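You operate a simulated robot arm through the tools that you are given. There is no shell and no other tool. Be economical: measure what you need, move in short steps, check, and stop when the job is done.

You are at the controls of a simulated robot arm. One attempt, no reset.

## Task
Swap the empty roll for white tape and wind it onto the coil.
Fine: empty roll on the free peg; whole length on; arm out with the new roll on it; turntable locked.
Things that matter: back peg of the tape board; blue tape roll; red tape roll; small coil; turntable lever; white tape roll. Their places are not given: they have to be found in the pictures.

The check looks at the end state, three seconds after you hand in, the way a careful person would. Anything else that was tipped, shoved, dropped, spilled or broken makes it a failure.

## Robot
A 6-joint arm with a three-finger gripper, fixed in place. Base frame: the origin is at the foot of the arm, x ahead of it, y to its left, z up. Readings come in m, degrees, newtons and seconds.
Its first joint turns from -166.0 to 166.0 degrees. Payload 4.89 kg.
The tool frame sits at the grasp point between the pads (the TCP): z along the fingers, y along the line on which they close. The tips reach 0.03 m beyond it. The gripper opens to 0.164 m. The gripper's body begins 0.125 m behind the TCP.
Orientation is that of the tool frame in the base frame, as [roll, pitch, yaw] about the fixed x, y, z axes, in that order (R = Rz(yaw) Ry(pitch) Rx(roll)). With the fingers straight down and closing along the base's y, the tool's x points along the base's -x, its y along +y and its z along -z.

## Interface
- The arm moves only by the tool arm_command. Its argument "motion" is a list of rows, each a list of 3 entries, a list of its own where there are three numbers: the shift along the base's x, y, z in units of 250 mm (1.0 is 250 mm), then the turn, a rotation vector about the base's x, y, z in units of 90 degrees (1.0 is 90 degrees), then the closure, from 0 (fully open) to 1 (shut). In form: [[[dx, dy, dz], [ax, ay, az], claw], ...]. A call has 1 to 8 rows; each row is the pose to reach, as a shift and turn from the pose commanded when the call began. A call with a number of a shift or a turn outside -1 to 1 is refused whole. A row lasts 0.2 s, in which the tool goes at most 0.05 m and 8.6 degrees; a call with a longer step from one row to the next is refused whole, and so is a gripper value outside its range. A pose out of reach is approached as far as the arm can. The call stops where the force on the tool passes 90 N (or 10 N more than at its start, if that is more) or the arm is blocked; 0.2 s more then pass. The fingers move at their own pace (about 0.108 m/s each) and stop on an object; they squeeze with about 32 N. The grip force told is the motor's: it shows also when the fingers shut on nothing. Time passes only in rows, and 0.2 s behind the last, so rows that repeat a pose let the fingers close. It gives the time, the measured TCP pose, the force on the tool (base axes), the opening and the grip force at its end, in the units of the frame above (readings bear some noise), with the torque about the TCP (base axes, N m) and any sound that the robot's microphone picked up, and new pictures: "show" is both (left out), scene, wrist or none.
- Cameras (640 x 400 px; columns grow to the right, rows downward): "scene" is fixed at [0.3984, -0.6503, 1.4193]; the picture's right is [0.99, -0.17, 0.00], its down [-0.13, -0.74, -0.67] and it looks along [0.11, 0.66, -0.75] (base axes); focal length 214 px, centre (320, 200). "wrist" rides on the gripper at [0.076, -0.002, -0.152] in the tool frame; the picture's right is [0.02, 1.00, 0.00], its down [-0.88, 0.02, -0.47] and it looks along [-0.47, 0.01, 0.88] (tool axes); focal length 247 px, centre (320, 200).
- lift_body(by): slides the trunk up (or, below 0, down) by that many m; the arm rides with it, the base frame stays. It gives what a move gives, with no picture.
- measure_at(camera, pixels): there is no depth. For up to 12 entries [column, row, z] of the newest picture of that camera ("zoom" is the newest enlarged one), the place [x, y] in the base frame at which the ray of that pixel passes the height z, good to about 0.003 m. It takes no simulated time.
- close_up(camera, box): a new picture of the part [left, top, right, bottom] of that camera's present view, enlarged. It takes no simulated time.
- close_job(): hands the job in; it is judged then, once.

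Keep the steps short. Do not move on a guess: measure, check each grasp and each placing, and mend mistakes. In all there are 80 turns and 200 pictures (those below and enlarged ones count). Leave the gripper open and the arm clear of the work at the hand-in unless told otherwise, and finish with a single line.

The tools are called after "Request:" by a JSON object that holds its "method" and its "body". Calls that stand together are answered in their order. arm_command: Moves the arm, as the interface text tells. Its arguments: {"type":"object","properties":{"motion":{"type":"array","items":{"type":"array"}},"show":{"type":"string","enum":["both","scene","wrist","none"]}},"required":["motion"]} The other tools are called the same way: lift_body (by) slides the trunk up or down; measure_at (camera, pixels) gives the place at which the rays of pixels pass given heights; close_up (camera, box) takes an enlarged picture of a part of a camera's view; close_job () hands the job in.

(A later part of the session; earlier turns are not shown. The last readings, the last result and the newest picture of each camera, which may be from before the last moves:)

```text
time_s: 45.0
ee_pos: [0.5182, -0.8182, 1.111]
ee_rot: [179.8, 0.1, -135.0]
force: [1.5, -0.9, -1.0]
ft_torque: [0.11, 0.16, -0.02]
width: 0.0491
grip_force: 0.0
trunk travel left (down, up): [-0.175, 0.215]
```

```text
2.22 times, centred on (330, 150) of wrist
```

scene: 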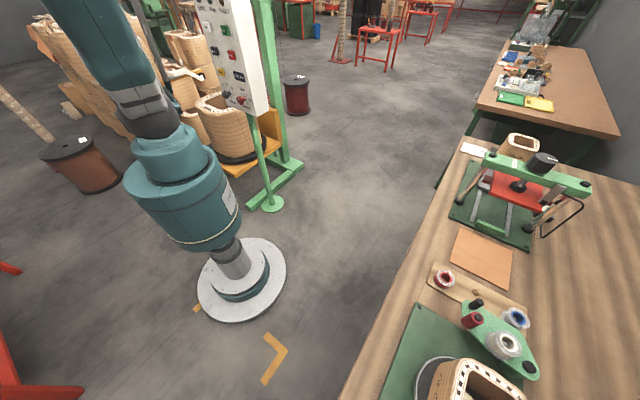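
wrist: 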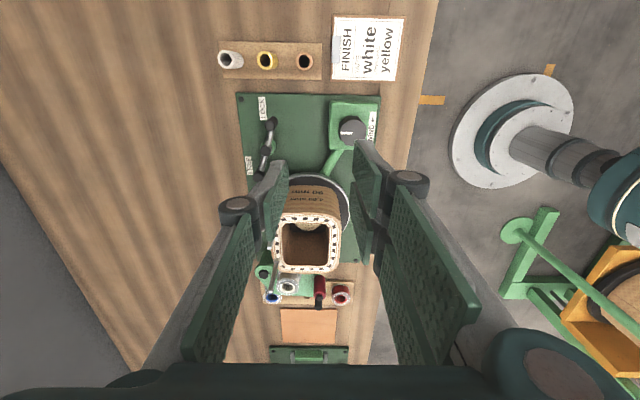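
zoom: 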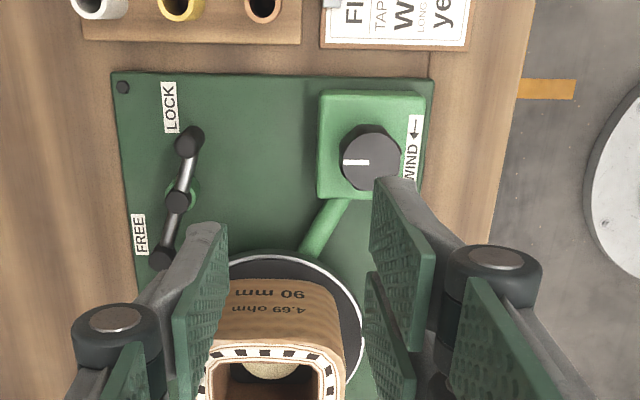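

Now I go to the tape arm's black handle near (0.768,-0.570), turning the tool back, passing high over the coil.

Request:
{"method": "arm_command", "body": {"motion": [[[0.06, 0.06, 0.12], [0, 0, -0.092], 0.7], [[0.18, 0.18, 0.16], [0, 0, -0.184], 0.7], [[0.3, 0.3, 0.16], [0, 0, -0.276], 0.7], [[0.42, 0.42, 0.16], [0, 0, -0.368], 0.7], [[0.55, 0.55, 0.16], [0, 0, -0.46], 0.7], [[0.68, 0.68, 0.16], [0, 0, -0.552], 0.7], [[0.81, 0.81, 0.16], [0, 0, -0.644], 0.7], [[0.93, 0.93, 0.16], [0, 0, -0.736], 0.7]], "show": "none"}}

Request:
{"method": "arm_command", "body": {"motion": [[[0.03, 0.03, -0.1], [0, 0, -0.09], 0.7], [[0.06, 0.06, -0.2], [0, 0, -0.18], 0.7], [[0.06, 0.06, -0.32], [0, 0, -0.264], 0.7], [[0.06, 0.06, -0.44], [0, 0, -0.264], 0.7], [[0.06, 0.06, -0.5], [0, 0, -0.264], 0.7], [[0.06, 0.06, -0.5], [0, 0, -0.264], 0.7]]}}

Request:
{"method": "close_up", "body": {"camera": "wrist", "box": [200, 60, 420, 240]}}

```text
time_s: 46.8
ee_pos: [0.7508, -0.5866, 1.1499]
ee_rot: [179.9, 0.2, 158.6]
force: [-0.3, -0.4, -0.8]
ft_torque: [0.16, -0.15, 0.0]
width: 0.0492
grip_force: 0.1
trunk travel left (down, up): [-0.175, 0.215]
```

```text
time_s: 48.2
ee_pos: [0.7669, -0.5731, 1.0257]
ee_rot: [180.0, 0.1, 135.0]
force: [0.1, 0.1, -0.8]
ft_torque: [-0.01, 0.01, -0.02]
width: 0.049
grip_force: 0.0
trunk travel left (down, up): [-0.175, 0.215]
```

scene: 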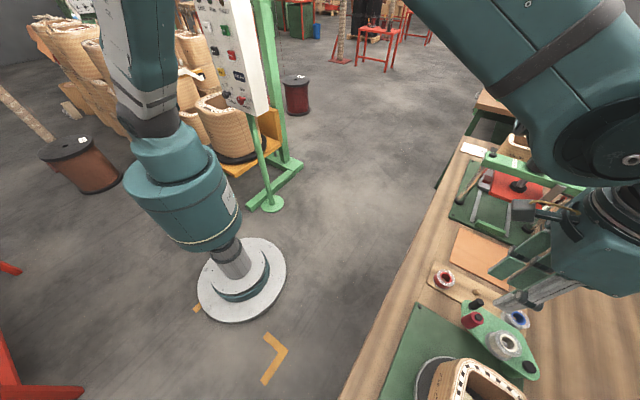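
wrist: 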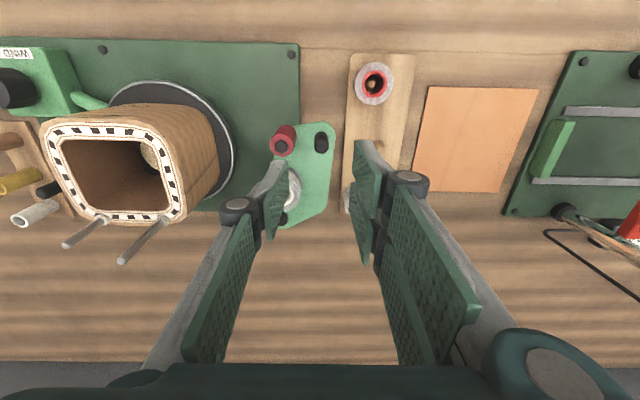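

```text
2.22 times, centred on (310, 150) of wrist
```

zoom: 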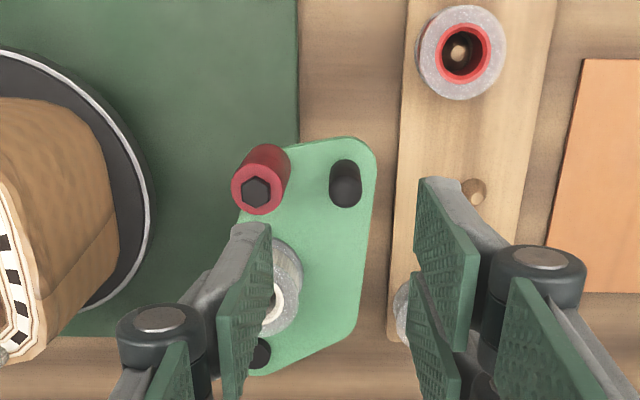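

Request:
{"method": "measure_at", "body": {"camera": "zoom", "pixels": [[346, 190, 0.92], [346, 190, 0.93], [345, 168, 0.89], [258, 192, 0.93], [264, 152, 0.89], [260, 352, 0.89]]}}

Request:
{"method": "measure_at", "body": {"camera": "scene", "pixels": [[477, 302, 0.92], [477, 302, 0.93], [531, 367, 0.89]]}}

Request:
{"method": "close_up", "body": {"camera": "scene", "box": [420, 260, 550, 390]}}

```text
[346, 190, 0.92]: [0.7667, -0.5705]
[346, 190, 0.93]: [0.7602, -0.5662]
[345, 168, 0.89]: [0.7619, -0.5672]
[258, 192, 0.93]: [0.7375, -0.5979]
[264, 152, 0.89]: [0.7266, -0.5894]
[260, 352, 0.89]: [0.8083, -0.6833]
```

```text
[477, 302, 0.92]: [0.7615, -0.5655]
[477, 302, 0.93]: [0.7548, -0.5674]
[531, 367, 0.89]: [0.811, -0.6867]
```

```text
3.08 times, centred on (485, 325) of scene
```

zoom: 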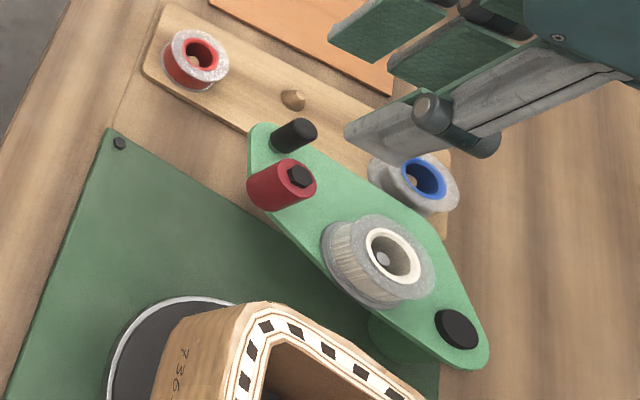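

Arm handle at (0.763,-0.568), pivot (0.810,-0.686). To keep the gripper clear of the coil I turn the tool so it closes along the bench depth with the camera on the right, then grip the handle.

Request:
{"method": "arm_command", "body": {"motion": [[[0, 0, 0], [0, 0, -0.092], 0.7], [[0, 0, 0], [0, 0, -0.184], 0.7], [[0, 0, 0], [0, 0, -0.276], 0.7], [[0, 0, 0], [0, 0, -0.368], 0.7], [[0, 0, 0], [0, 0, -0.46], 0.7], [[0, 0, 0], [0, 0, -0.552], 0.7], [[0, 0, 0], [0, 0, -0.644], 0.7], [[0, 0, 0], [0, 0, -0.736], 0.7]], "show": "none"}}

Request:
{"method": "arm_command", "body": {"motion": [[[-0.008, 0.01, 0], [0, 0, -0.09], 0.7], [[-0.016, 0.02, 0], [0, 0, -0.18], 0.7], [[-0.016, 0.02, 0], [0, 0, -0.264], 0.7], [[-0.016, 0.02, -0.1], [0, 0, -0.264], 0.75], [[-0.016, 0.02, -0.16], [0, 0, -0.264], 0.78], [[-0.016, 0.02, -0.16], [0, 0, -0.264], 0.78]], "show": "wrist"}}

Request:
{"method": "close_up", "body": {"camera": "wrist", "box": [210, 60, 430, 260]}}

```text
time_s: 50.0
ee_pos: [0.7657, -0.5727, 1.0267]
ee_rot: [180.0, 0.2, 68.7]
force: [0.2, 0.3, -0.1]
ft_torque: [0.0, 0.02, 0.0]
width: 0.0494
grip_force: 0.0
trunk travel left (down, up): [-0.175, 0.215]
```

```text
time_s: 51.4
ee_pos: [0.7615, -0.5665, 0.9859]
ee_rot: [-180.0, 0.2, 44.9]
force: [0.5, -0.2, 0.6]
ft_torque: [0.01, 0.03, -0.02]
width: 0.036
grip_force: 0.1
trunk travel left (down, up): [-0.175, 0.215]
```

wrist: 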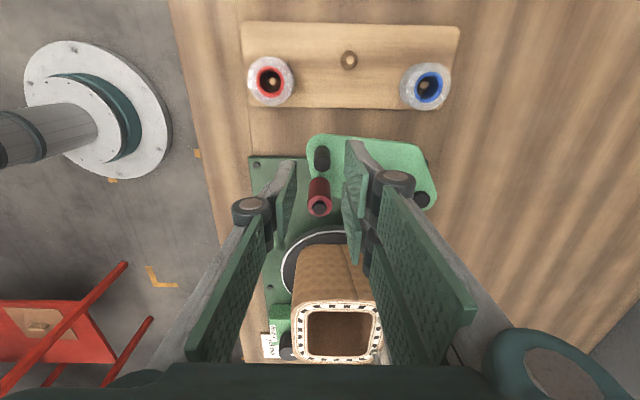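

```text
2.00 times, centred on (320, 160) of wrist
```

zoom: 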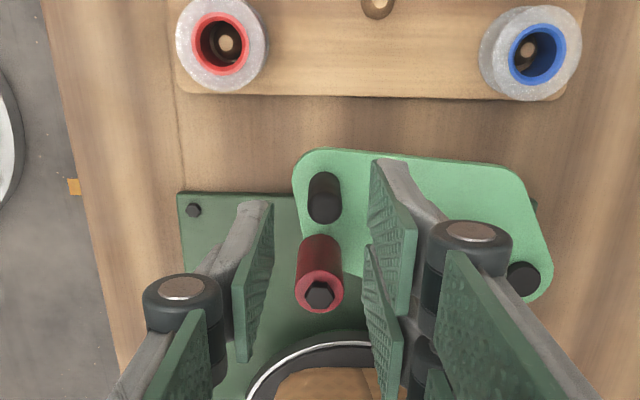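

Request:
{"method": "measure_at", "body": {"camera": "zoom", "pixels": [[325, 206, 0.92], [323, 182, 0.89], [319, 295, 0.93], [525, 278, 0.89]]}}

```text
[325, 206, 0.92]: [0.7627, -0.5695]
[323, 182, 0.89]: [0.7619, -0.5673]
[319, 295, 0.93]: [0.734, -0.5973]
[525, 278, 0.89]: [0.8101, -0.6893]
```

Handle centre confirmed at (0.7625,-0.5685). I descend to z 0.942 and grip.

Request:
{"method": "arm_command", "body": {"motion": [[[0.004, -0.008, -0.09], [0, 0, 0], 0.78], [[0.004, -0.008, -0.176], [0, 0, 0], 0.78], [[0.004, -0.008, -0.176], [0, 0, 0], 0.88], [[0.004, -0.008, -0.176], [0, 0, 0], 1], [[0.004, -0.008, -0.176], [0, 0, 0], 1]], "show": "none"}}

```text
time_s: 52.6
ee_pos: [0.7635, -0.5679, 0.942]
ee_rot: [179.8, 0.2, 45.0]
force: [-1.0, -0.3, 4.4]
ft_torque: [0.09, -0.03, -0.18]
width: 0.0147
grip_force: 45.0
trunk travel left (down, up): [-0.175, 0.215]
```

Gripped. I swing the arm toward the coil along its arc, first by 24°.

Request:
{"method": "arm_command", "body": {"motion": [[[-0.0235, -0.0095, 0], [0, 0, 0], 1], [[-0.0467, -0.0206, 0], [0, 0, 0], 1], [[-0.07, -0.034, 0], [0, 0, 0], 1], [[-0.0933, -0.0475, 0], [0, 0, 0], 1], [[-0.1366, -0.0789, 0], [0, 0, 0], 1], [[-0.1765, -0.1148, 0], [0, 0, 0], 1], [[-0.1765, -0.1148, 0], [0, 0, 0], 1]], "show": "wrist"}}

```text
time_s: 54.2
ee_pos: [0.719, -0.597, 0.9421]
ee_rot: [179.9, 0.3, 45.0]
force: [-6.1, 13.9, 5.3]
ft_torque: [0.36, 0.18, 0.77]
width: 0.0154
grip_force: 45.5
trunk travel left (down, up): [-0.175, 0.215]
```

wrist: 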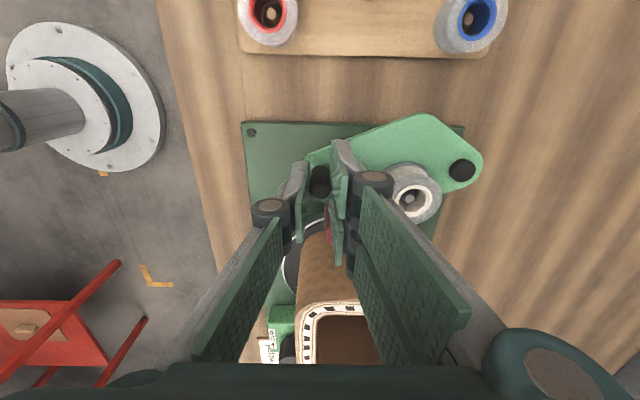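

It swings well (14 N). I continue 12° more.

Request:
{"method": "arm_command", "body": {"motion": [[[-0.018, -0.02, 0], [0, 0, 0], 1], [[-0.0359, -0.0399, 0], [0, 0, 0], 1], [[-0.052, -0.061, 0], [0, 0, 0], 1], [[-0.0673, -0.0831, 0], [0, 0, 0], 1], [[-0.0673, -0.0831, 0], [0, 0, 0], 1]], "show": "wrist"}}

Request:
{"method": "close_up", "body": {"camera": "scene", "box": [420, 270, 550, 400]}}

```text
time_s: 55.4
ee_pos: [0.7043, -0.6178, 0.9421]
ee_rot: [179.9, 0.1, 45.0]
force: [16.3, -0.7, 15.8]
ft_torque: [-0.23, -0.38, 0.27]
width: 0.0152
grip_force: 44.7
trunk travel left (down, up): [-0.175, 0.215]
```

wrist: 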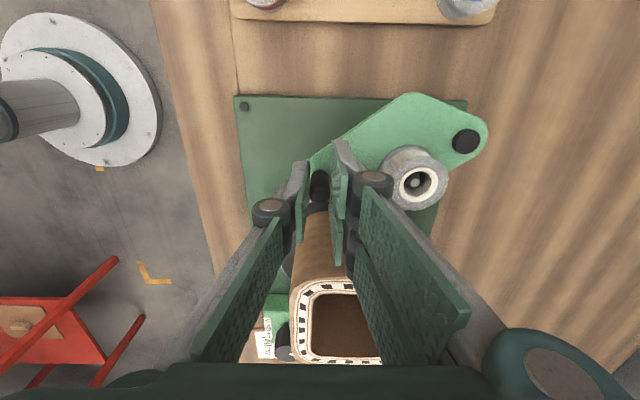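

```text
3.08 times, centred on (485, 335) of scene
```

zoom: 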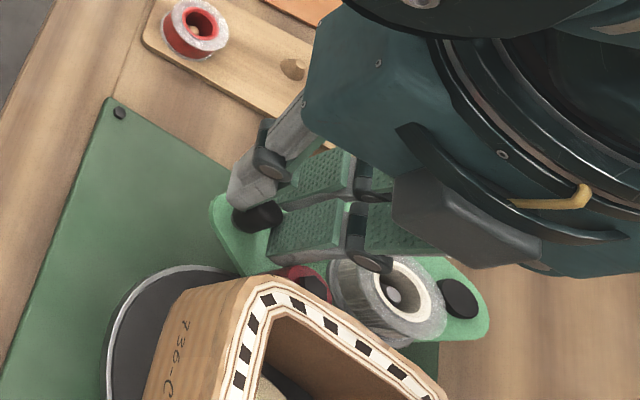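

The roller nears the coil face. I continue slowly.

Request:
{"method": "arm_command", "body": {"motion": [[[-0.013, -0.018, 0], [0, 0, 0], 1], [[-0.02, -0.034, 0], [0, 0, 0], 1], [[-0.026, -0.047, 0], [0, 0, 0], 1], [[-0.026, -0.047, 0], [0, 0, 0], 1]], "show": "none"}}

Request:
{"method": "close_up", "body": {"camera": "scene", "box": [420, 270, 550, 400]}}

```text
time_s: 56.4
ee_pos: [0.6991, -0.628, 0.9422]
ee_rot: [179.9, 0.1, 45.3]
force: [65.7, 25.9, 30.1]
ft_torque: [0.48, -1.83, 0.96]
width: 0.015
grip_force: 45.5
trunk travel left (down, up): [-0.175, 0.215]
```

```text
3.08 times, centred on (485, 335) of scene
```

zoom: 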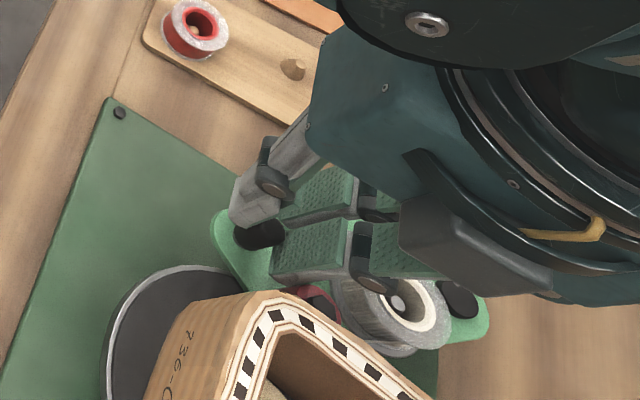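

Contact reached (~65 N against the coil): arm is in. I release the handle, rise and check that it stays.

Request:
{"method": "arm_command", "body": {"motion": [[[0.004, 0.006, 0], [0, 0, 0], 1], [[0.004, 0.006, 0], [0, 0, 0], 0.85], [[0.004, 0.006, 0], [0, 0, 0], 0.78], [[0.004, 0.006, 0.1], [0, 0, 0], 0.78], [[0.004, 0.006, 0.25], [0, 0, 0], 0.78], [[0.004, 0.006, 0.43], [0, 0, 0], 0.78], [[0.004, 0.006, 0.61], [0, 0, 0], 0.78], [[0.004, 0.006, 0.79], [0, 0, 0], 0.78]]}}

Request:
{"method": "close_up", "body": {"camera": "scene", "box": [420, 270, 550, 400]}}

Request:
{"method": "close_up", "body": {"camera": "wrist", "box": [210, 60, 430, 260]}}

```text
time_s: 57.3
ee_pos: [0.6974, -0.624, 0.947]
ee_rot: [-179.7, -0.1, 45.0]
force: [7.9, 21.4, -0.9]
ft_torque: [0.12, 0.02, 0.07]
width: 0.0341
grip_force: 0.0
trunk travel left (down, up): [-0.175, 0.215]
stopped in row 4: the force on the tool passed its limit at 119 N (the readings are from after the stop); the commanded pose is now the measured one
```

scene: 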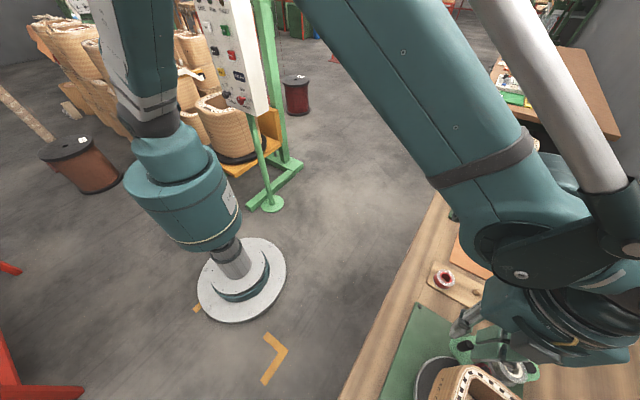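
wrist: 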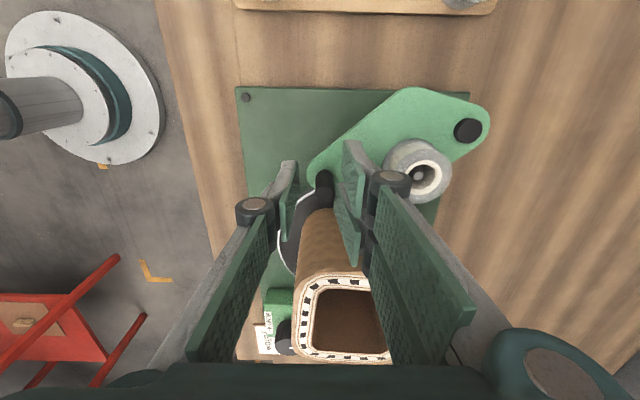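

```text
3.08 times, centred on (485, 335) of scene
```

zoom: 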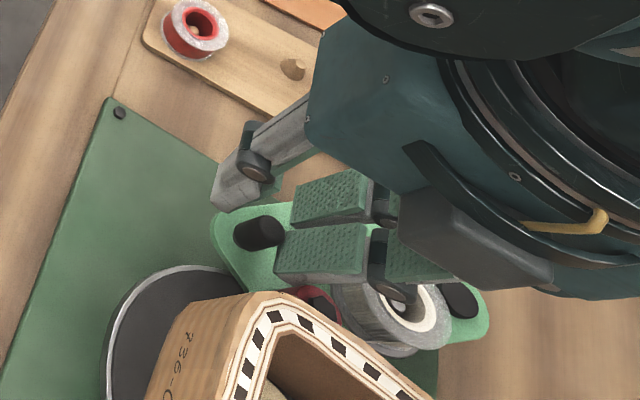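

```text
2.00 times, centred on (320, 160) of wrist
```

zoom: 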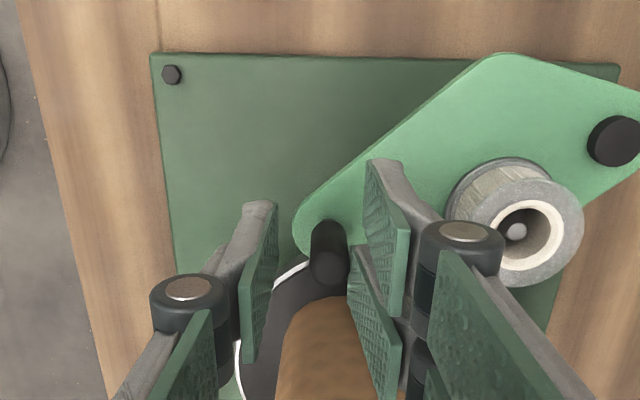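

The lift was blocked by a side contact (20 N toward +v). I move 4 mm away from the roller and then rise slowly.

Request:
{"method": "arm_command", "body": {"motion": [[[0.006, 0.006, 0], [0, 0, 0], 0.78], [[0.012, 0.012, 0], [0, 0, 0], 0.78], [[0.012, 0.012, 0], [0, 0, 0], 0.78]], "show": "none"}}

```text
time_s: 58.1
ee_pos: [0.6991, -0.6231, 0.947]
ee_rot: [-179.8, 0.0, 45.1]
force: [0.1, 3.6, 1.8]
ft_torque: [-0.03, 0.03, -0.02]
width: 0.0364
grip_force: 0.0
trunk travel left (down, up): [-0.175, 0.215]
```

Request:
{"method": "arm_command", "body": {"motion": [[[0, 0, 0.03], [0, 0, 0], 0.78], [[0, 0, 0.07], [0, 0, 0], 0.78], [[0, 0, 0.15], [0, 0, 0], 0.78], [[0, 0, 0.3], [0, 0, 0], 0.78], [[0, 0, 0.48], [0, 0, 0], 0.78], [[0, 0, 0.66], [0, 0, 0], 0.78], [[0, 0, 0.8], [0, 0, 0], 0.78]]}}

Request:
{"method": "close_up", "body": {"camera": "scene", "box": [420, 270, 550, 400]}}

Request:
{"method": "close_up", "body": {"camera": "wrist", "box": [200, 60, 440, 310]}}

```text
time_s: 59.7
ee_pos: [0.7004, -0.6231, 1.1479]
ee_rot: [-179.7, 0.0, 44.9]
force: [-0.8, -0.3, -0.6]
ft_torque: [0.07, 0.11, 0.0]
width: 0.0359
grip_force: 0.0
trunk travel left (down, up): [-0.175, 0.215]
```

scene: 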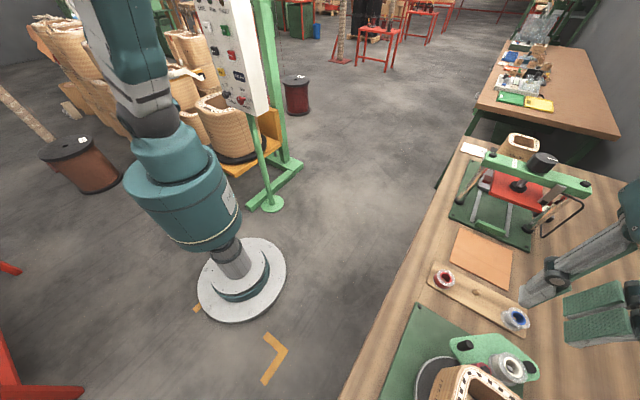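
wrist: 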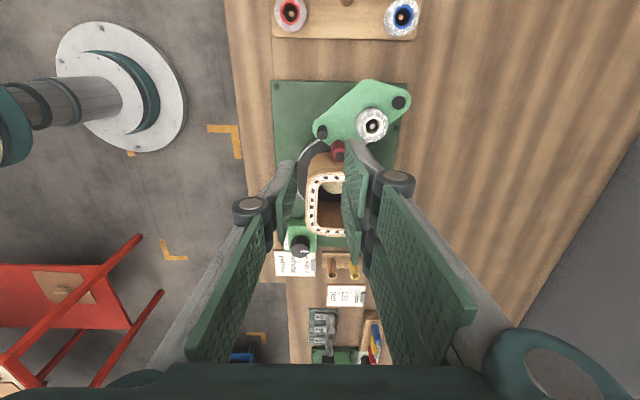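

```text
3.08 times, centred on (485, 335) of scene
```

zoom: 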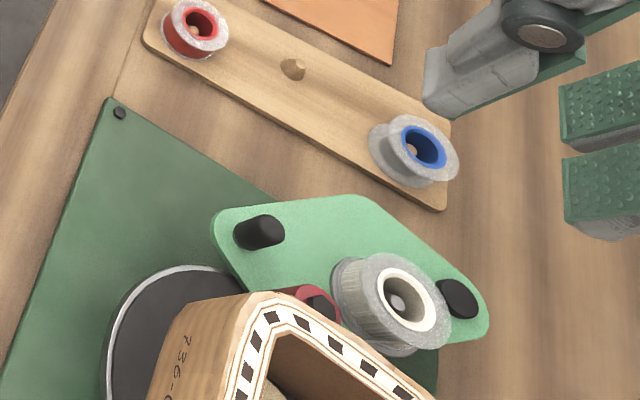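

```text
1.60 times, centred on (320, 185) of wrist
```

zoom: 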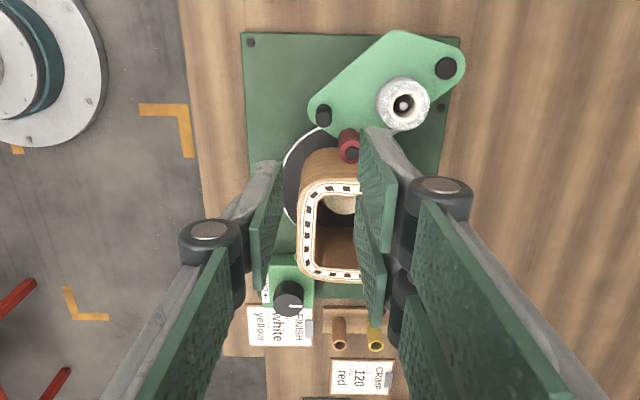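

The arm stays in, roller on the coil. Next the WIND knob at (0.490,-0.781): I fly high over the coil and turn the tool so there is room to turn clockwise.

Request:
{"method": "arm_command", "body": {"motion": [[[-0.1, -0.08, 0.02], [0, 0, 0.092], 0.7], [[-0.22, -0.16, 0.02], [0, 0, 0.184], 0.62], [[-0.34, -0.24, 0.02], [0, 0, 0.276], 0.62], [[-0.46, -0.32, 0.02], [0, 0, 0.368], 0.62], [[-0.58, -0.4, 0.02], [0, 0, 0.46], 0.62], [[-0.68, -0.48, 0.02], [0, 0, 0.552], 0.62], [[-0.76, -0.56, 0.02], [0, 0, 0.644], 0.62], [[-0.84, -0.632, 0.02], [0, 0, 0.736], 0.62]], "show": "none"}}

Request:
{"method": "arm_command", "body": {"motion": [[[0, 0, -0.08], [0, 0, 0.092], 0.62], [[0, 0, -0.16], [0, 0, 0.184], 0.62], [[0, 0, -0.24], [0, 0, 0.276], 0.62], [[0, 0, -0.32], [0, 0, 0.368], 0.62], [[0, 0, -0.4], [0, 0, 0.46], 0.62], [[0, 0, -0.48], [0, 0, 0.552], 0.62], [[0, 0, -0.56], [0, 0, 0.644], 0.62], [[0, 0, -0.58], [0, 0, 0.736], 0.62]]}}

Request:
{"method": "close_up", "body": {"camera": "wrist", "box": [210, 60, 430, 260]}}

```text
time_s: 61.5
ee_pos: [0.4892, -0.7806, 1.1511]
ee_rot: [-179.7, 0.0, 111.4]
force: [-0.1, 0.5, 0.4]
ft_torque: [-0.04, 0.06, 0.0]
width: 0.0622
grip_force: 0.1
trunk travel left (down, up): [-0.175, 0.215]
```

```text
time_s: 63.3
ee_pos: [0.4898, -0.7799, 1.0067]
ee_rot: [-179.8, -0.1, 177.5]
force: [-0.4, 0.3, 0.6]
ft_torque: [0.0, -0.02, -0.04]
width: 0.0623
grip_force: 0.0
trunk travel left (down, up): [-0.175, 0.215]
```

scene: 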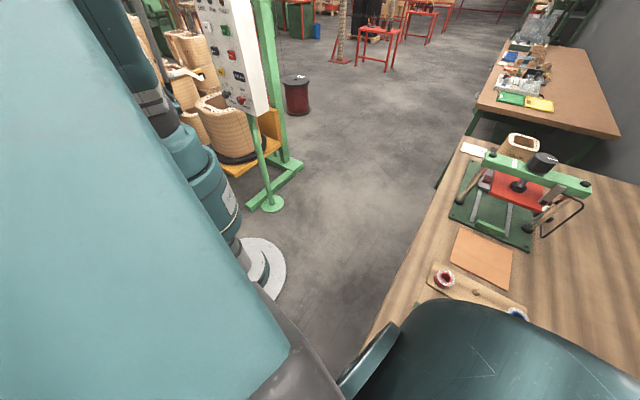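
wrist: 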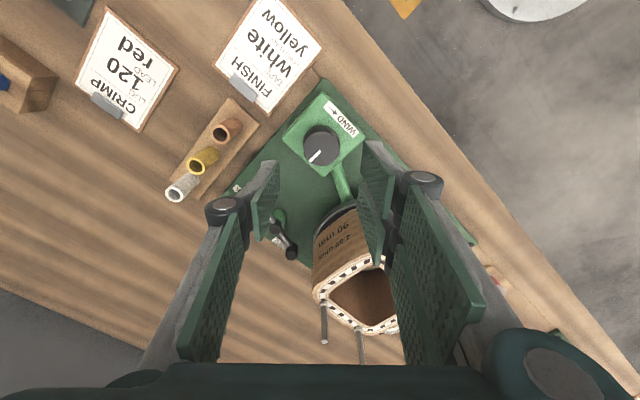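

```text
2.00 times, centred on (320, 160) of wrist
```

zoom: 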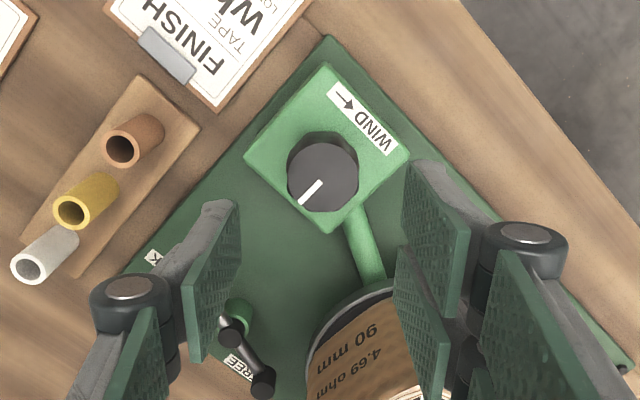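

Request:
{"method": "measure_at", "body": {"camera": "zoom", "pixels": [[323, 176, 0.88], [323, 176, 0.89], [323, 176, 0.9], [324, 160, 0.87]]}}

```text
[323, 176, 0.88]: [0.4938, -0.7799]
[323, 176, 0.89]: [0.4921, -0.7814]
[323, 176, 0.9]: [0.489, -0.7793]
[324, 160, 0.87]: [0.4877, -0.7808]
```

Knob centre (0.490,-0.781). I descend to z 0.918 and close on it.

Request:
{"method": "arm_command", "body": {"motion": [[[0.002, -0.004, -0.12], [0, 0, 0], 0.6], [[0.002, -0.004, -0.24], [0, 0, 0], 0.6], [[0.002, -0.004, -0.355], [0, 0, 0], 0.6], [[0.002, -0.004, -0.355], [0, 0, 0], 0.7], [[0.002, -0.004, -0.355], [0, 0, 0], 0.8], [[0.002, -0.004, -0.355], [0, 0, 0], 0.9], [[0.002, -0.004, -0.355], [0, 0, 0], 0.9]], "show": "wrist"}}

Request:
{"method": "close_up", "body": {"camera": "wrist", "box": [220, 80, 420, 260]}}

```text
time_s: 64.9
ee_pos: [0.4886, -0.7795, 0.918]
ee_rot: [-179.8, -0.1, 177.5]
force: [-5.9, 20.8, -7.3]
ft_torque: [0.61, 0.38, 0.0]
width: 0.0395
grip_force: 44.9
trunk travel left (down, up): [-0.175, 0.215]
```

wrist: 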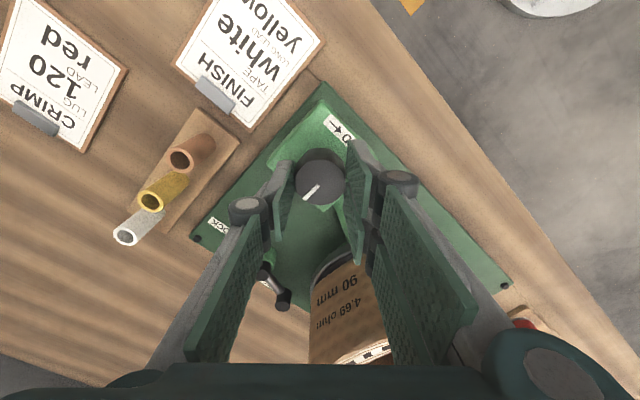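

```text
2.22 times, centred on (320, 170) of wrist
```

zoom: 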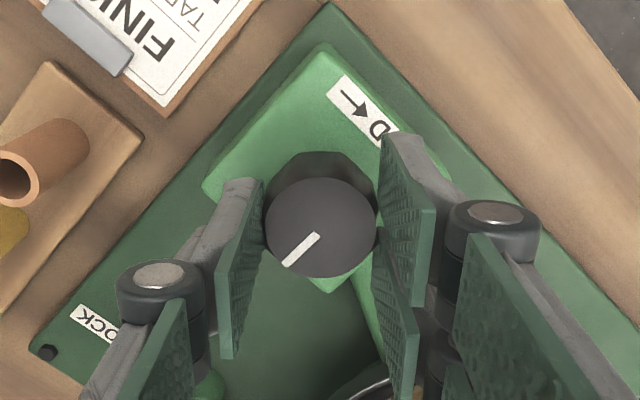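

Knob gripped. I turn it clockwise (seen from above) by 30° and watch torque and sound.

Request:
{"method": "arm_command", "body": {"motion": [[[0, 0.006, 0], [0, 0, -0.08], 0.9], [[0, 0.006, 0], [0, 0, -0.16], 0.9], [[0, 0.006, 0], [0, 0, -0.25], 0.9], [[0, 0.006, 0], [0, 0, -0.34], 0.9], [[0, 0.006, 0], [0, 0, -0.34], 0.9]], "show": "wrist"}}

```text
time_s: 66.1
ee_pos: [0.4894, -0.7796, 0.9184]
ee_rot: [-179.7, 0.0, 146.8]
force: [-4.1, 16.1, 2.6]
ft_torque: [0.47, -0.09, 0.01]
width: 0.0391
grip_force: 45.1
trunk travel left (down, up): [-0.175, 0.215]
```

wrist: 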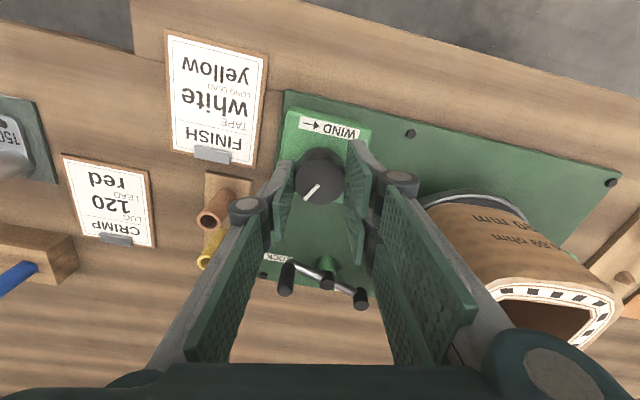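

The knob pointer turned with the gripper. I keep turning by another 60° and watch whether the coil turns.

Request:
{"method": "arm_command", "body": {"motion": [[[0, 0.004, 0], [0, 0, -0.09], 0.9], [[0, 0.004, 0], [0, 0, -0.18], 0.9], [[0, 0.004, 0], [0, 0, -0.27], 0.9], [[0, 0.004, 0], [0, 0, -0.36], 0.9], [[0, 0.004, 0], [0, 0, -0.45], 0.9], [[0, 0.004, 0], [0, 0, -0.54], 0.9], [[0, 0.004, 0], [0, 0, -0.63], 0.9], [[0, 0.004, 0], [0, 0, -0.7], 0.9]]}}

Request:
{"method": "close_up", "body": {"camera": "scene", "box": [420, 270, 550, 400]}}

```text
time_s: 67.9
ee_pos: [0.4907, -0.7782, 0.9167]
ee_rot: [-179.9, 0.0, 83.8]
force: [15.7, 0.4, 8.3]
ft_torque: [-0.28, -0.58, 0.09]
width: 0.0394
grip_force: 44.7
trunk travel left (down, up): [-0.175, 0.215]
```

scene: 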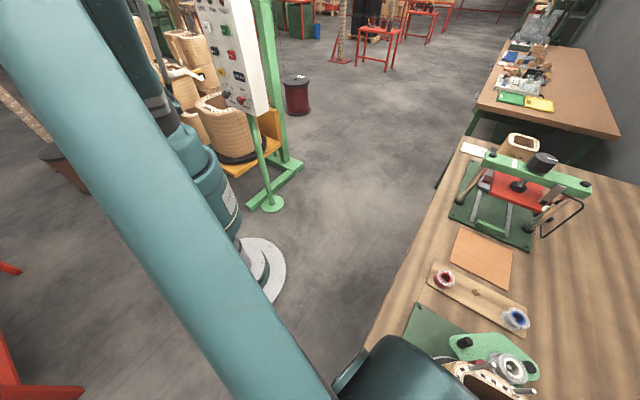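
wrist: 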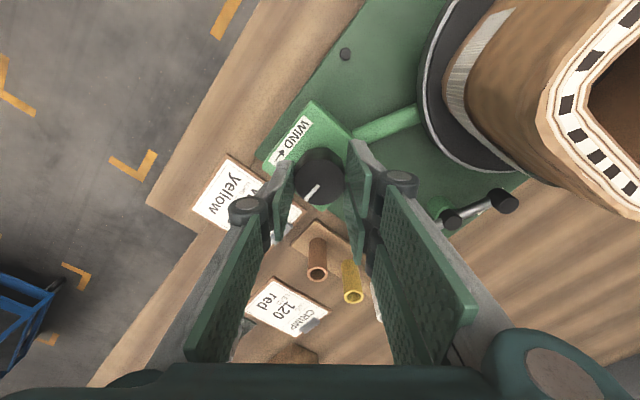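

```text
3.08 times, centred on (485, 335) of scene
```

zoom: 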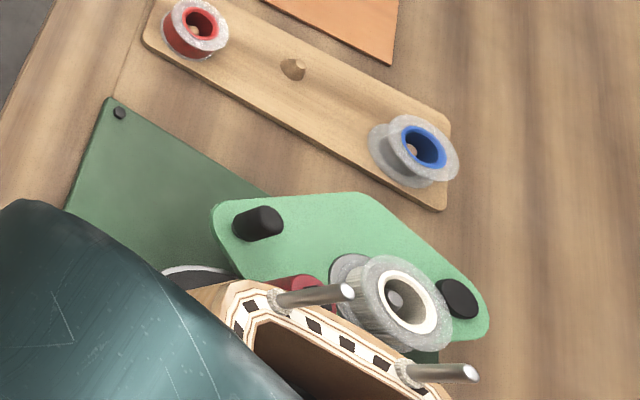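

The coil is turning 1:1 with the knob and white tape is going on; so the lever is FREE and the direction is right. I keep turning clockwise.

Request:
{"method": "arm_command", "body": {"motion": [[[-0.004, 0.004, 0], [0, 0, -0.09], 0.9], [[-0.004, 0.004, 0], [0, 0, -0.18], 0.9], [[-0.004, 0.004, 0], [0, 0, -0.27], 0.9], [[-0.004, 0.004, 0], [0, 0, -0.36], 0.9], [[-0.004, 0.004, 0], [0, 0, -0.45], 0.9], [[-0.004, 0.004, 0], [0, 0, -0.54], 0.9], [[-0.004, 0.004, 0], [0, 0, -0.63], 0.9], [[-0.004, 0.004, 0], [0, 0, -0.72], 0.9]], "show": "none"}}

Request:
{"method": "arm_command", "body": {"motion": [[[0, 0, 0], [0, 0, -0.09], 0.9], [[0, 0, 0], [0, 0, -0.18], 0.9], [[0, 0, 0], [0, 0, -0.27], 0.9], [[0, 0, 0], [0, 0, -0.36], 0.9], [[0, 0, 0], [0, 0, -0.45], 0.9], [[0, 0, 0], [0, 0, -0.54], 0.9], [[0, 0, 0], [0, 0, -0.63], 0.9], [[0, 0, 0], [0, 0, -0.72], 0.9]]}}

Request:
{"method": "close_up", "body": {"camera": "scene", "box": [420, 270, 550, 400]}}

```text
time_s: 69.7
ee_pos: [0.4894, -0.7793, 0.9173]
ee_rot: [-180.0, 0.0, 19.0]
force: [51.1, -42.3, 28.0]
ft_torque: [-1.38, -1.5, 0.2]
width: 0.0397
grip_force: 45.3
trunk travel left (down, up): [-0.175, 0.215]
```

```text
time_s: 71.5
ee_pos: [0.488, -0.7775, 0.9171]
ee_rot: [-179.7, 0.2, -45.8]
force: [-12.1, 5.5, -27.8]
ft_torque: [0.32, 0.49, 0.06]
width: 0.0397
grip_force: 45.1
trunk travel left (down, up): [-0.175, 0.215]
```

scene: 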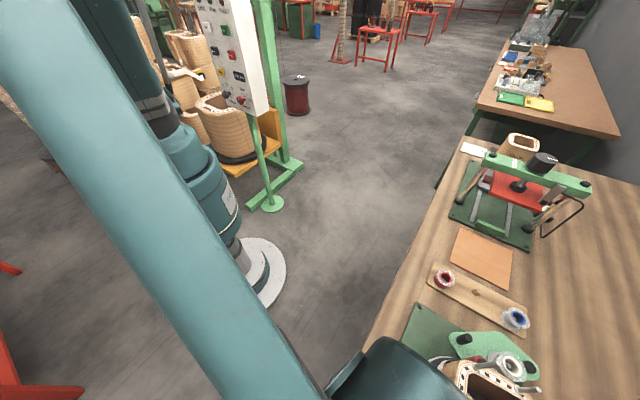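
wrist: 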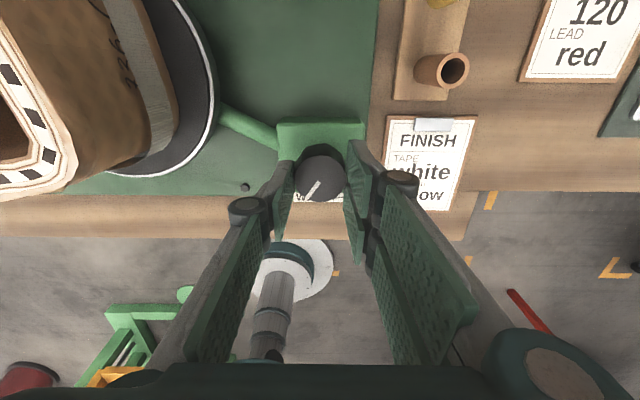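

```text
3.08 times, centred on (485, 335) of scene
```

zoom: 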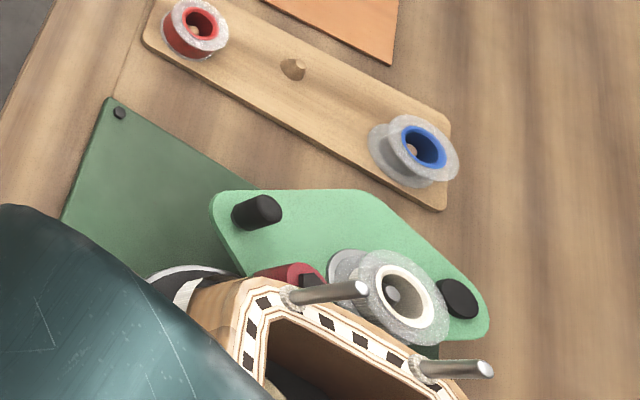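

The roll seems much thinner now. I zoom in on the roll and coil.

Request:
{"method": "close_up", "body": {"camera": "scene", "box": [460, 330, 540, 400]}}

Request:
{"method": "close_up", "body": {"camera": "wrist", "box": [0, 0, 260, 220]}}

```text
5.71 times, centred on (500, 365) of scene
```

zoom: 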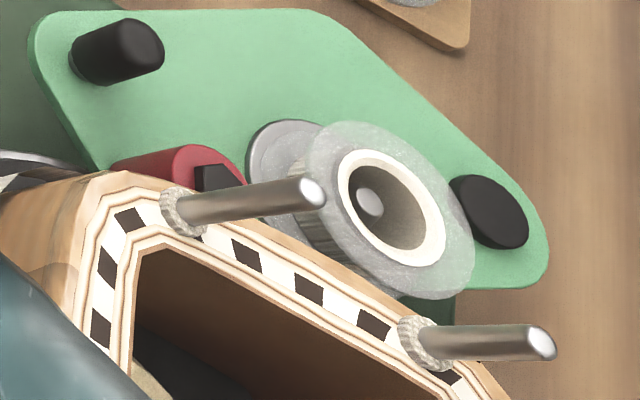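

```text
1.82 times, centred on (130, 110) of wrist
```

zoom: 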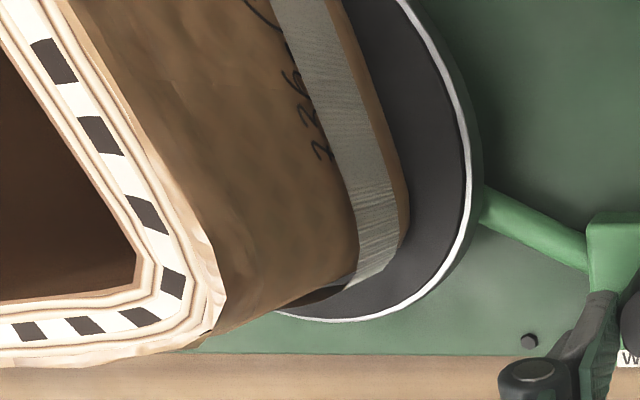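

Tape is about half gone from the roll; more turning is needed. I continue.

Request:
{"method": "arm_command", "body": {"motion": [[[0.003, -0.004, 0], [0, 0, -0.09], 0.9], [[0.003, -0.004, 0], [0, 0, -0.18], 0.9], [[0.003, -0.004, 0], [0, 0, -0.27], 0.9], [[0.003, -0.004, 0], [0, 0, -0.36], 0.9], [[0.003, -0.004, 0], [0, 0, -0.45], 0.9], [[0.003, -0.004, 0], [0, 0, -0.54], 0.9], [[0.003, -0.004, 0], [0, 0, -0.63], 0.9], [[0.003, -0.004, 0], [0, 0, -0.72], 0.9]], "show": "none"}}

Request:
{"method": "arm_command", "body": {"motion": [[[0, 0, 0], [0, 0, -0.09], 0.9], [[0, 0, 0], [0, 0, -0.18], 0.9], [[0, 0, 0], [0, 0, -0.27], 0.9], [[0, 0, 0], [0, 0, -0.36], 0.9], [[0, 0, 0], [0, 0, -0.45], 0.9], [[0, 0, 0], [0, 0, -0.54], 0.9], [[0, 0, 0], [0, 0, -0.63], 0.9], [[0, 0, 0], [0, 0, -0.72], 0.9]], "show": "wrist"}}

Request:
{"method": "close_up", "body": {"camera": "scene", "box": [460, 330, 540, 400]}}

```text
time_s: 72.2
ee_pos: [0.4889, -0.7788, 0.9186]
ee_rot: [-179.0, -0.1, -52.4]
force: [18.5, 14.2, -6.9]
ft_torque: [-0.24, -0.14, 0.12]
width: 0.0395
grip_force: 45.3
out of reach, approached as far as the arm can: row 1, 2, 3
trunk travel left (down, up): [-0.175, 0.215]
stopped in row 3: the force on the tool passed its limit at 93 N (the readings are from after the stop); the commanded pose is now the measured one
```

```text
time_s: 74.0
ee_pos: [0.4899, -0.7784, 0.9172]
ee_rot: [-178.9, -0.2, -52.5]
force: [48.6, 34.1, -8.1]
ft_torque: [0.98, -1.09, 0.26]
width: 0.0395
grip_force: 44.9
out of reach, approached as far as the arm can: row 1, 2, 3, 4, 5, 6, 7, 8
trunk travel left (down, up): [-0.175, 0.215]
```

wrist: 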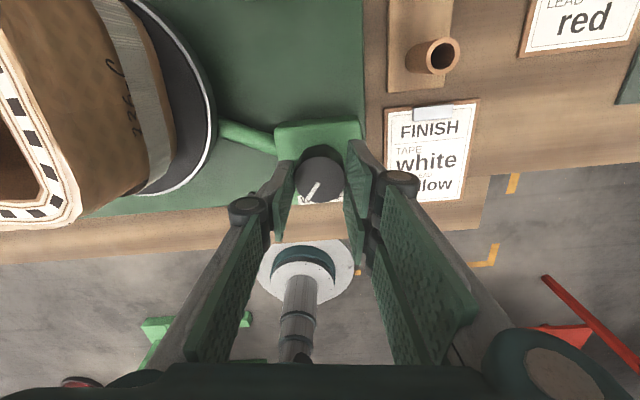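

```text
5.71 times, centred on (500, 365) of scene
```

zoom: 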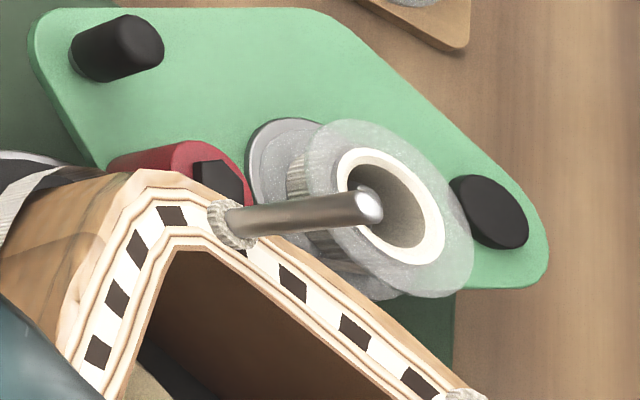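

The wrist joint is at its limit (yaw -52°); the roll is nearly but not fully unwound. I release the knob, rise 30 mm and rotate the tool back for another stroke.

Request:
{"method": "arm_command", "body": {"motion": [[[0, 0, 0], [0, 0, 0], 0.75], [[0, 0, 0], [0, 0, 0], 0.58], [[0, 0, 0.06], [0, 0, 0], 0.58], [[0, 0, 0.13], [0, 0, 0], 0.58], [[0, 0, 0.13], [0, 0, 0.09], 0.58], [[0, 0, 0.13], [0, 0, 0.18], 0.58], [[0, 0, 0.13], [0, 0, 0.27], 0.58], [[0, 0, 0.13], [0, 0, 0.36], 0.58]], "show": "none"}}

Request:
{"method": "arm_command", "body": {"motion": [[[0, 0, 0], [0, 0, 0.09], 0.58], [[0, 0, 0], [0, 0, 0.18], 0.58], [[0, 0, 0], [0, 0, 0.27], 0.58], [[0, 0, 0], [0, 0, 0.36], 0.58], [[0, 0, 0], [0, 0, 0.45], 0.58], [[0, 0, 0], [0, 0, 0.54], 0.58], [[0, 0, 0], [0, 0, 0.63], 0.58], [[0, 0, 0], [0, 0, 0.72], 0.58]], "show": "none"}}

Request:
{"method": "arm_command", "body": {"motion": [[[0, 0, 0], [0, 0, 0.09], 0.58], [[0, 0, 0], [0, 0, 0.18], 0.58], [[0, 0, 0], [0, 0, 0.27], 0.58], [[0, 0, 0], [0, 0, 0.36], 0.58], [[0, 0, 0], [0, 0, 0.45], 0.58], [[0, 0, 0], [0, 0, 0.54], 0.58], [[0, 0, 0], [0, 0, 0.63], 0.58], [[0, 0, 0], [0, 0, 0.72], 0.58]], "show": "none"}}

Request:
{"method": "arm_command", "body": {"motion": [[[0, 0, 0], [0, 0, 0.09], 0.58], [[0, 0, 0], [0, 0, 0.18], 0.58], [[0, 0, 0], [0, 0, 0.27], 0.58], [[0, 0, 0], [0, 0, 0.36], 0.58], [[0, 0, 0], [0, 0, 0.45], 0.58], [[0, 0, 0], [0, 0, 0.54], 0.58], [[0, 0, 0], [0, 0, 0.63], 0.58], [[0, 0, 0], [0, 0, 0.72], 0.58]], "show": "wrist"}}

```text
time_s: 75.8
ee_pos: [0.4871, -0.78, 0.9508]
ee_rot: [-179.0, -0.1, -20.0]
force: [0.1, 0.3, 0.3]
ft_torque: [-0.02, -0.01, -0.03]
width: 0.0687
grip_force: 0.0
trunk travel left (down, up): [-0.175, 0.215]
```

```text
time_s: 77.6
ee_pos: [0.4863, -0.7802, 0.9507]
ee_rot: [-179.0, -0.1, 44.8]
force: [0.2, 0.2, 0.3]
ft_torque: [0.01, 0.0, 0.0]
width: 0.0687
grip_force: 0.3
trunk travel left (down, up): [-0.175, 0.215]
```

```text
time_s: 79.4
ee_pos: [0.486, -0.7804, 0.9497]
ee_rot: [-178.9, 0.0, 109.6]
force: [-0.1, -0.3, -0.6]
ft_torque: [0.01, 0.02, -0.01]
width: 0.0686
grip_force: 0.2
trunk travel left (down, up): [-0.175, 0.215]
```

```text
time_s: 81.2
ee_pos: [0.4868, -0.7804, 0.9508]
ee_rot: [-179.1, -0.2, 174.3]
force: [0.9, -0.2, 0.2]
ft_torque: [-0.03, -0.05, 0.0]
width: 0.0687
grip_force: 0.0
trunk travel left (down, up): [-0.175, 0.215]
```

wrist: 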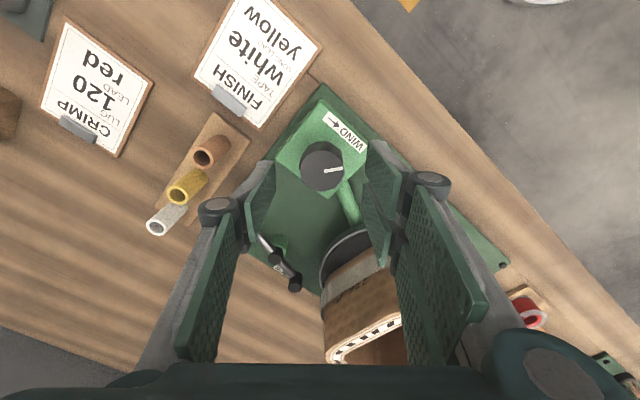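

Yaw is 174°. I rotate 65° further, regrip the knob and turn clockwise again.

Request:
{"method": "arm_command", "body": {"motion": [[[0, 0, 0], [0, 0, 0.09], 0.58], [[0, 0, 0], [0, 0, 0.18], 0.58], [[0, 0, 0], [0, 0, 0.27], 0.58], [[0, 0, 0], [0, 0, 0.36], 0.58], [[0, 0, 0], [0, 0, 0.45], 0.58], [[0, 0, 0], [0, 0, 0.54], 0.58], [[0, 0, 0], [0, 0, 0.63], 0.58], [[0.01, 0.006, 0], [0, 0, 0.72], 0.58]], "show": "none"}}

Request:
{"method": "arm_command", "body": {"motion": [[[0, 0, -0.07], [0, 0, 0], 0.58], [[0, 0, -0.132], [0, 0, 0], 0.58], [[0, 0, -0.132], [0, 0, 0], 0.68], [[0, 0, -0.132], [0, 0, 0], 0.78], [[0, 0, -0.132], [0, 0, 0], 0.9], [[0, 0, -0.132], [0, 0, 0], 0.9]], "show": "none"}}

Request:
{"method": "arm_command", "body": {"motion": [[[0, 0, 0], [0, 0, -0.09], 0.9], [[0, 0, 0], [0, 0, -0.18], 0.9], [[0, 0, 0], [0, 0, -0.27], 0.9], [[0, 0, 0], [0, 0, -0.36], 0.9], [[0, 0, 0], [0, 0, -0.45], 0.9], [[0, 0, 0], [0, 0, -0.54], 0.9], [[0, 0, 0], [0, 0, -0.63], 0.9], [[0, 0, 0], [0, 0, -0.72], 0.9]], "show": "none"}}

Request:
{"method": "arm_command", "body": {"motion": [[[0, 0, 0], [0, 0, -0.09], 0.9], [[0, 0, 0], [0, 0, -0.18], 0.9], [[0, 0, 0], [0, 0, -0.27], 0.9], [[0, 0, 0], [0, 0, -0.36], 0.9], [[0, 0, 0], [0, 0, -0.45], 0.9], [[0, 0, 0], [0, 0, -0.54], 0.9], [[0, 0, 0], [0, 0, -0.63], 0.9], [[0, 0, 0], [0, 0, -0.72], 0.9]], "show": "wrist"}}

Request:
{"method": "close_up", "body": {"camera": "scene", "box": [460, 330, 540, 400]}}

```text
time_s: 83.0
ee_pos: [0.4884, -0.7784, 0.95]
ee_rot: [-179.0, -0.2, -120.8]
force: [-0.7, -0.5, -0.4]
ft_torque: [0.03, 0.0, -0.02]
width: 0.069
grip_force: 0.0
trunk travel left (down, up): [-0.175, 0.215]
```

```text
time_s: 84.4
ee_pos: [0.4908, -0.78, 0.9164]
ee_rot: [-179.0, -0.1, -121.0]
force: [18.8, -13.6, 6.6]
ft_torque: [-0.37, -0.67, -0.05]
width: 0.0392
grip_force: 45.0
trunk travel left (down, up): [-0.175, 0.215]
```

```text
time_s: 86.2
ee_pos: [0.4879, -0.7786, 0.9168]
ee_rot: [-179.0, -0.2, 174.0]
force: [15.0, -13.7, 6.3]
ft_torque: [-0.47, -0.56, 0.09]
width: 0.0397
grip_force: 44.9
trunk travel left (down, up): [-0.175, 0.215]
```

```text
time_s: 88.0
ee_pos: [0.4901, -0.7781, 0.9178]
ee_rot: [-179.1, -0.1, 109.4]
force: [6.9, 18.9, -16.2]
ft_torque: [0.8, -0.21, 0.3]
width: 0.0394
grip_force: 45.1
trunk travel left (down, up): [-0.175, 0.215]
```

wrist: 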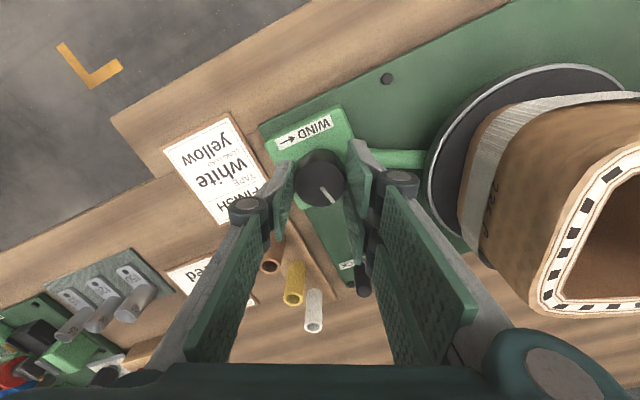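

```text
5.71 times, centred on (500, 365) of scene
```

zoom: 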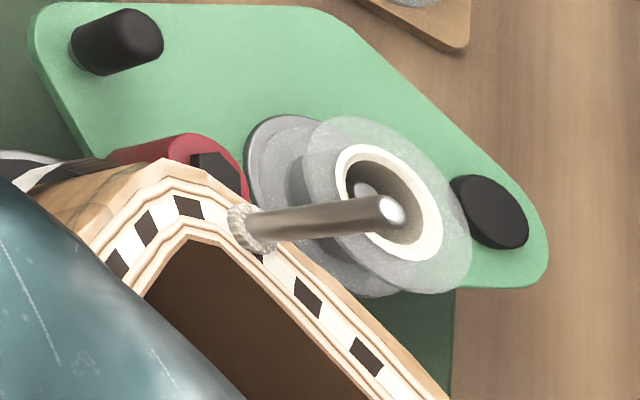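

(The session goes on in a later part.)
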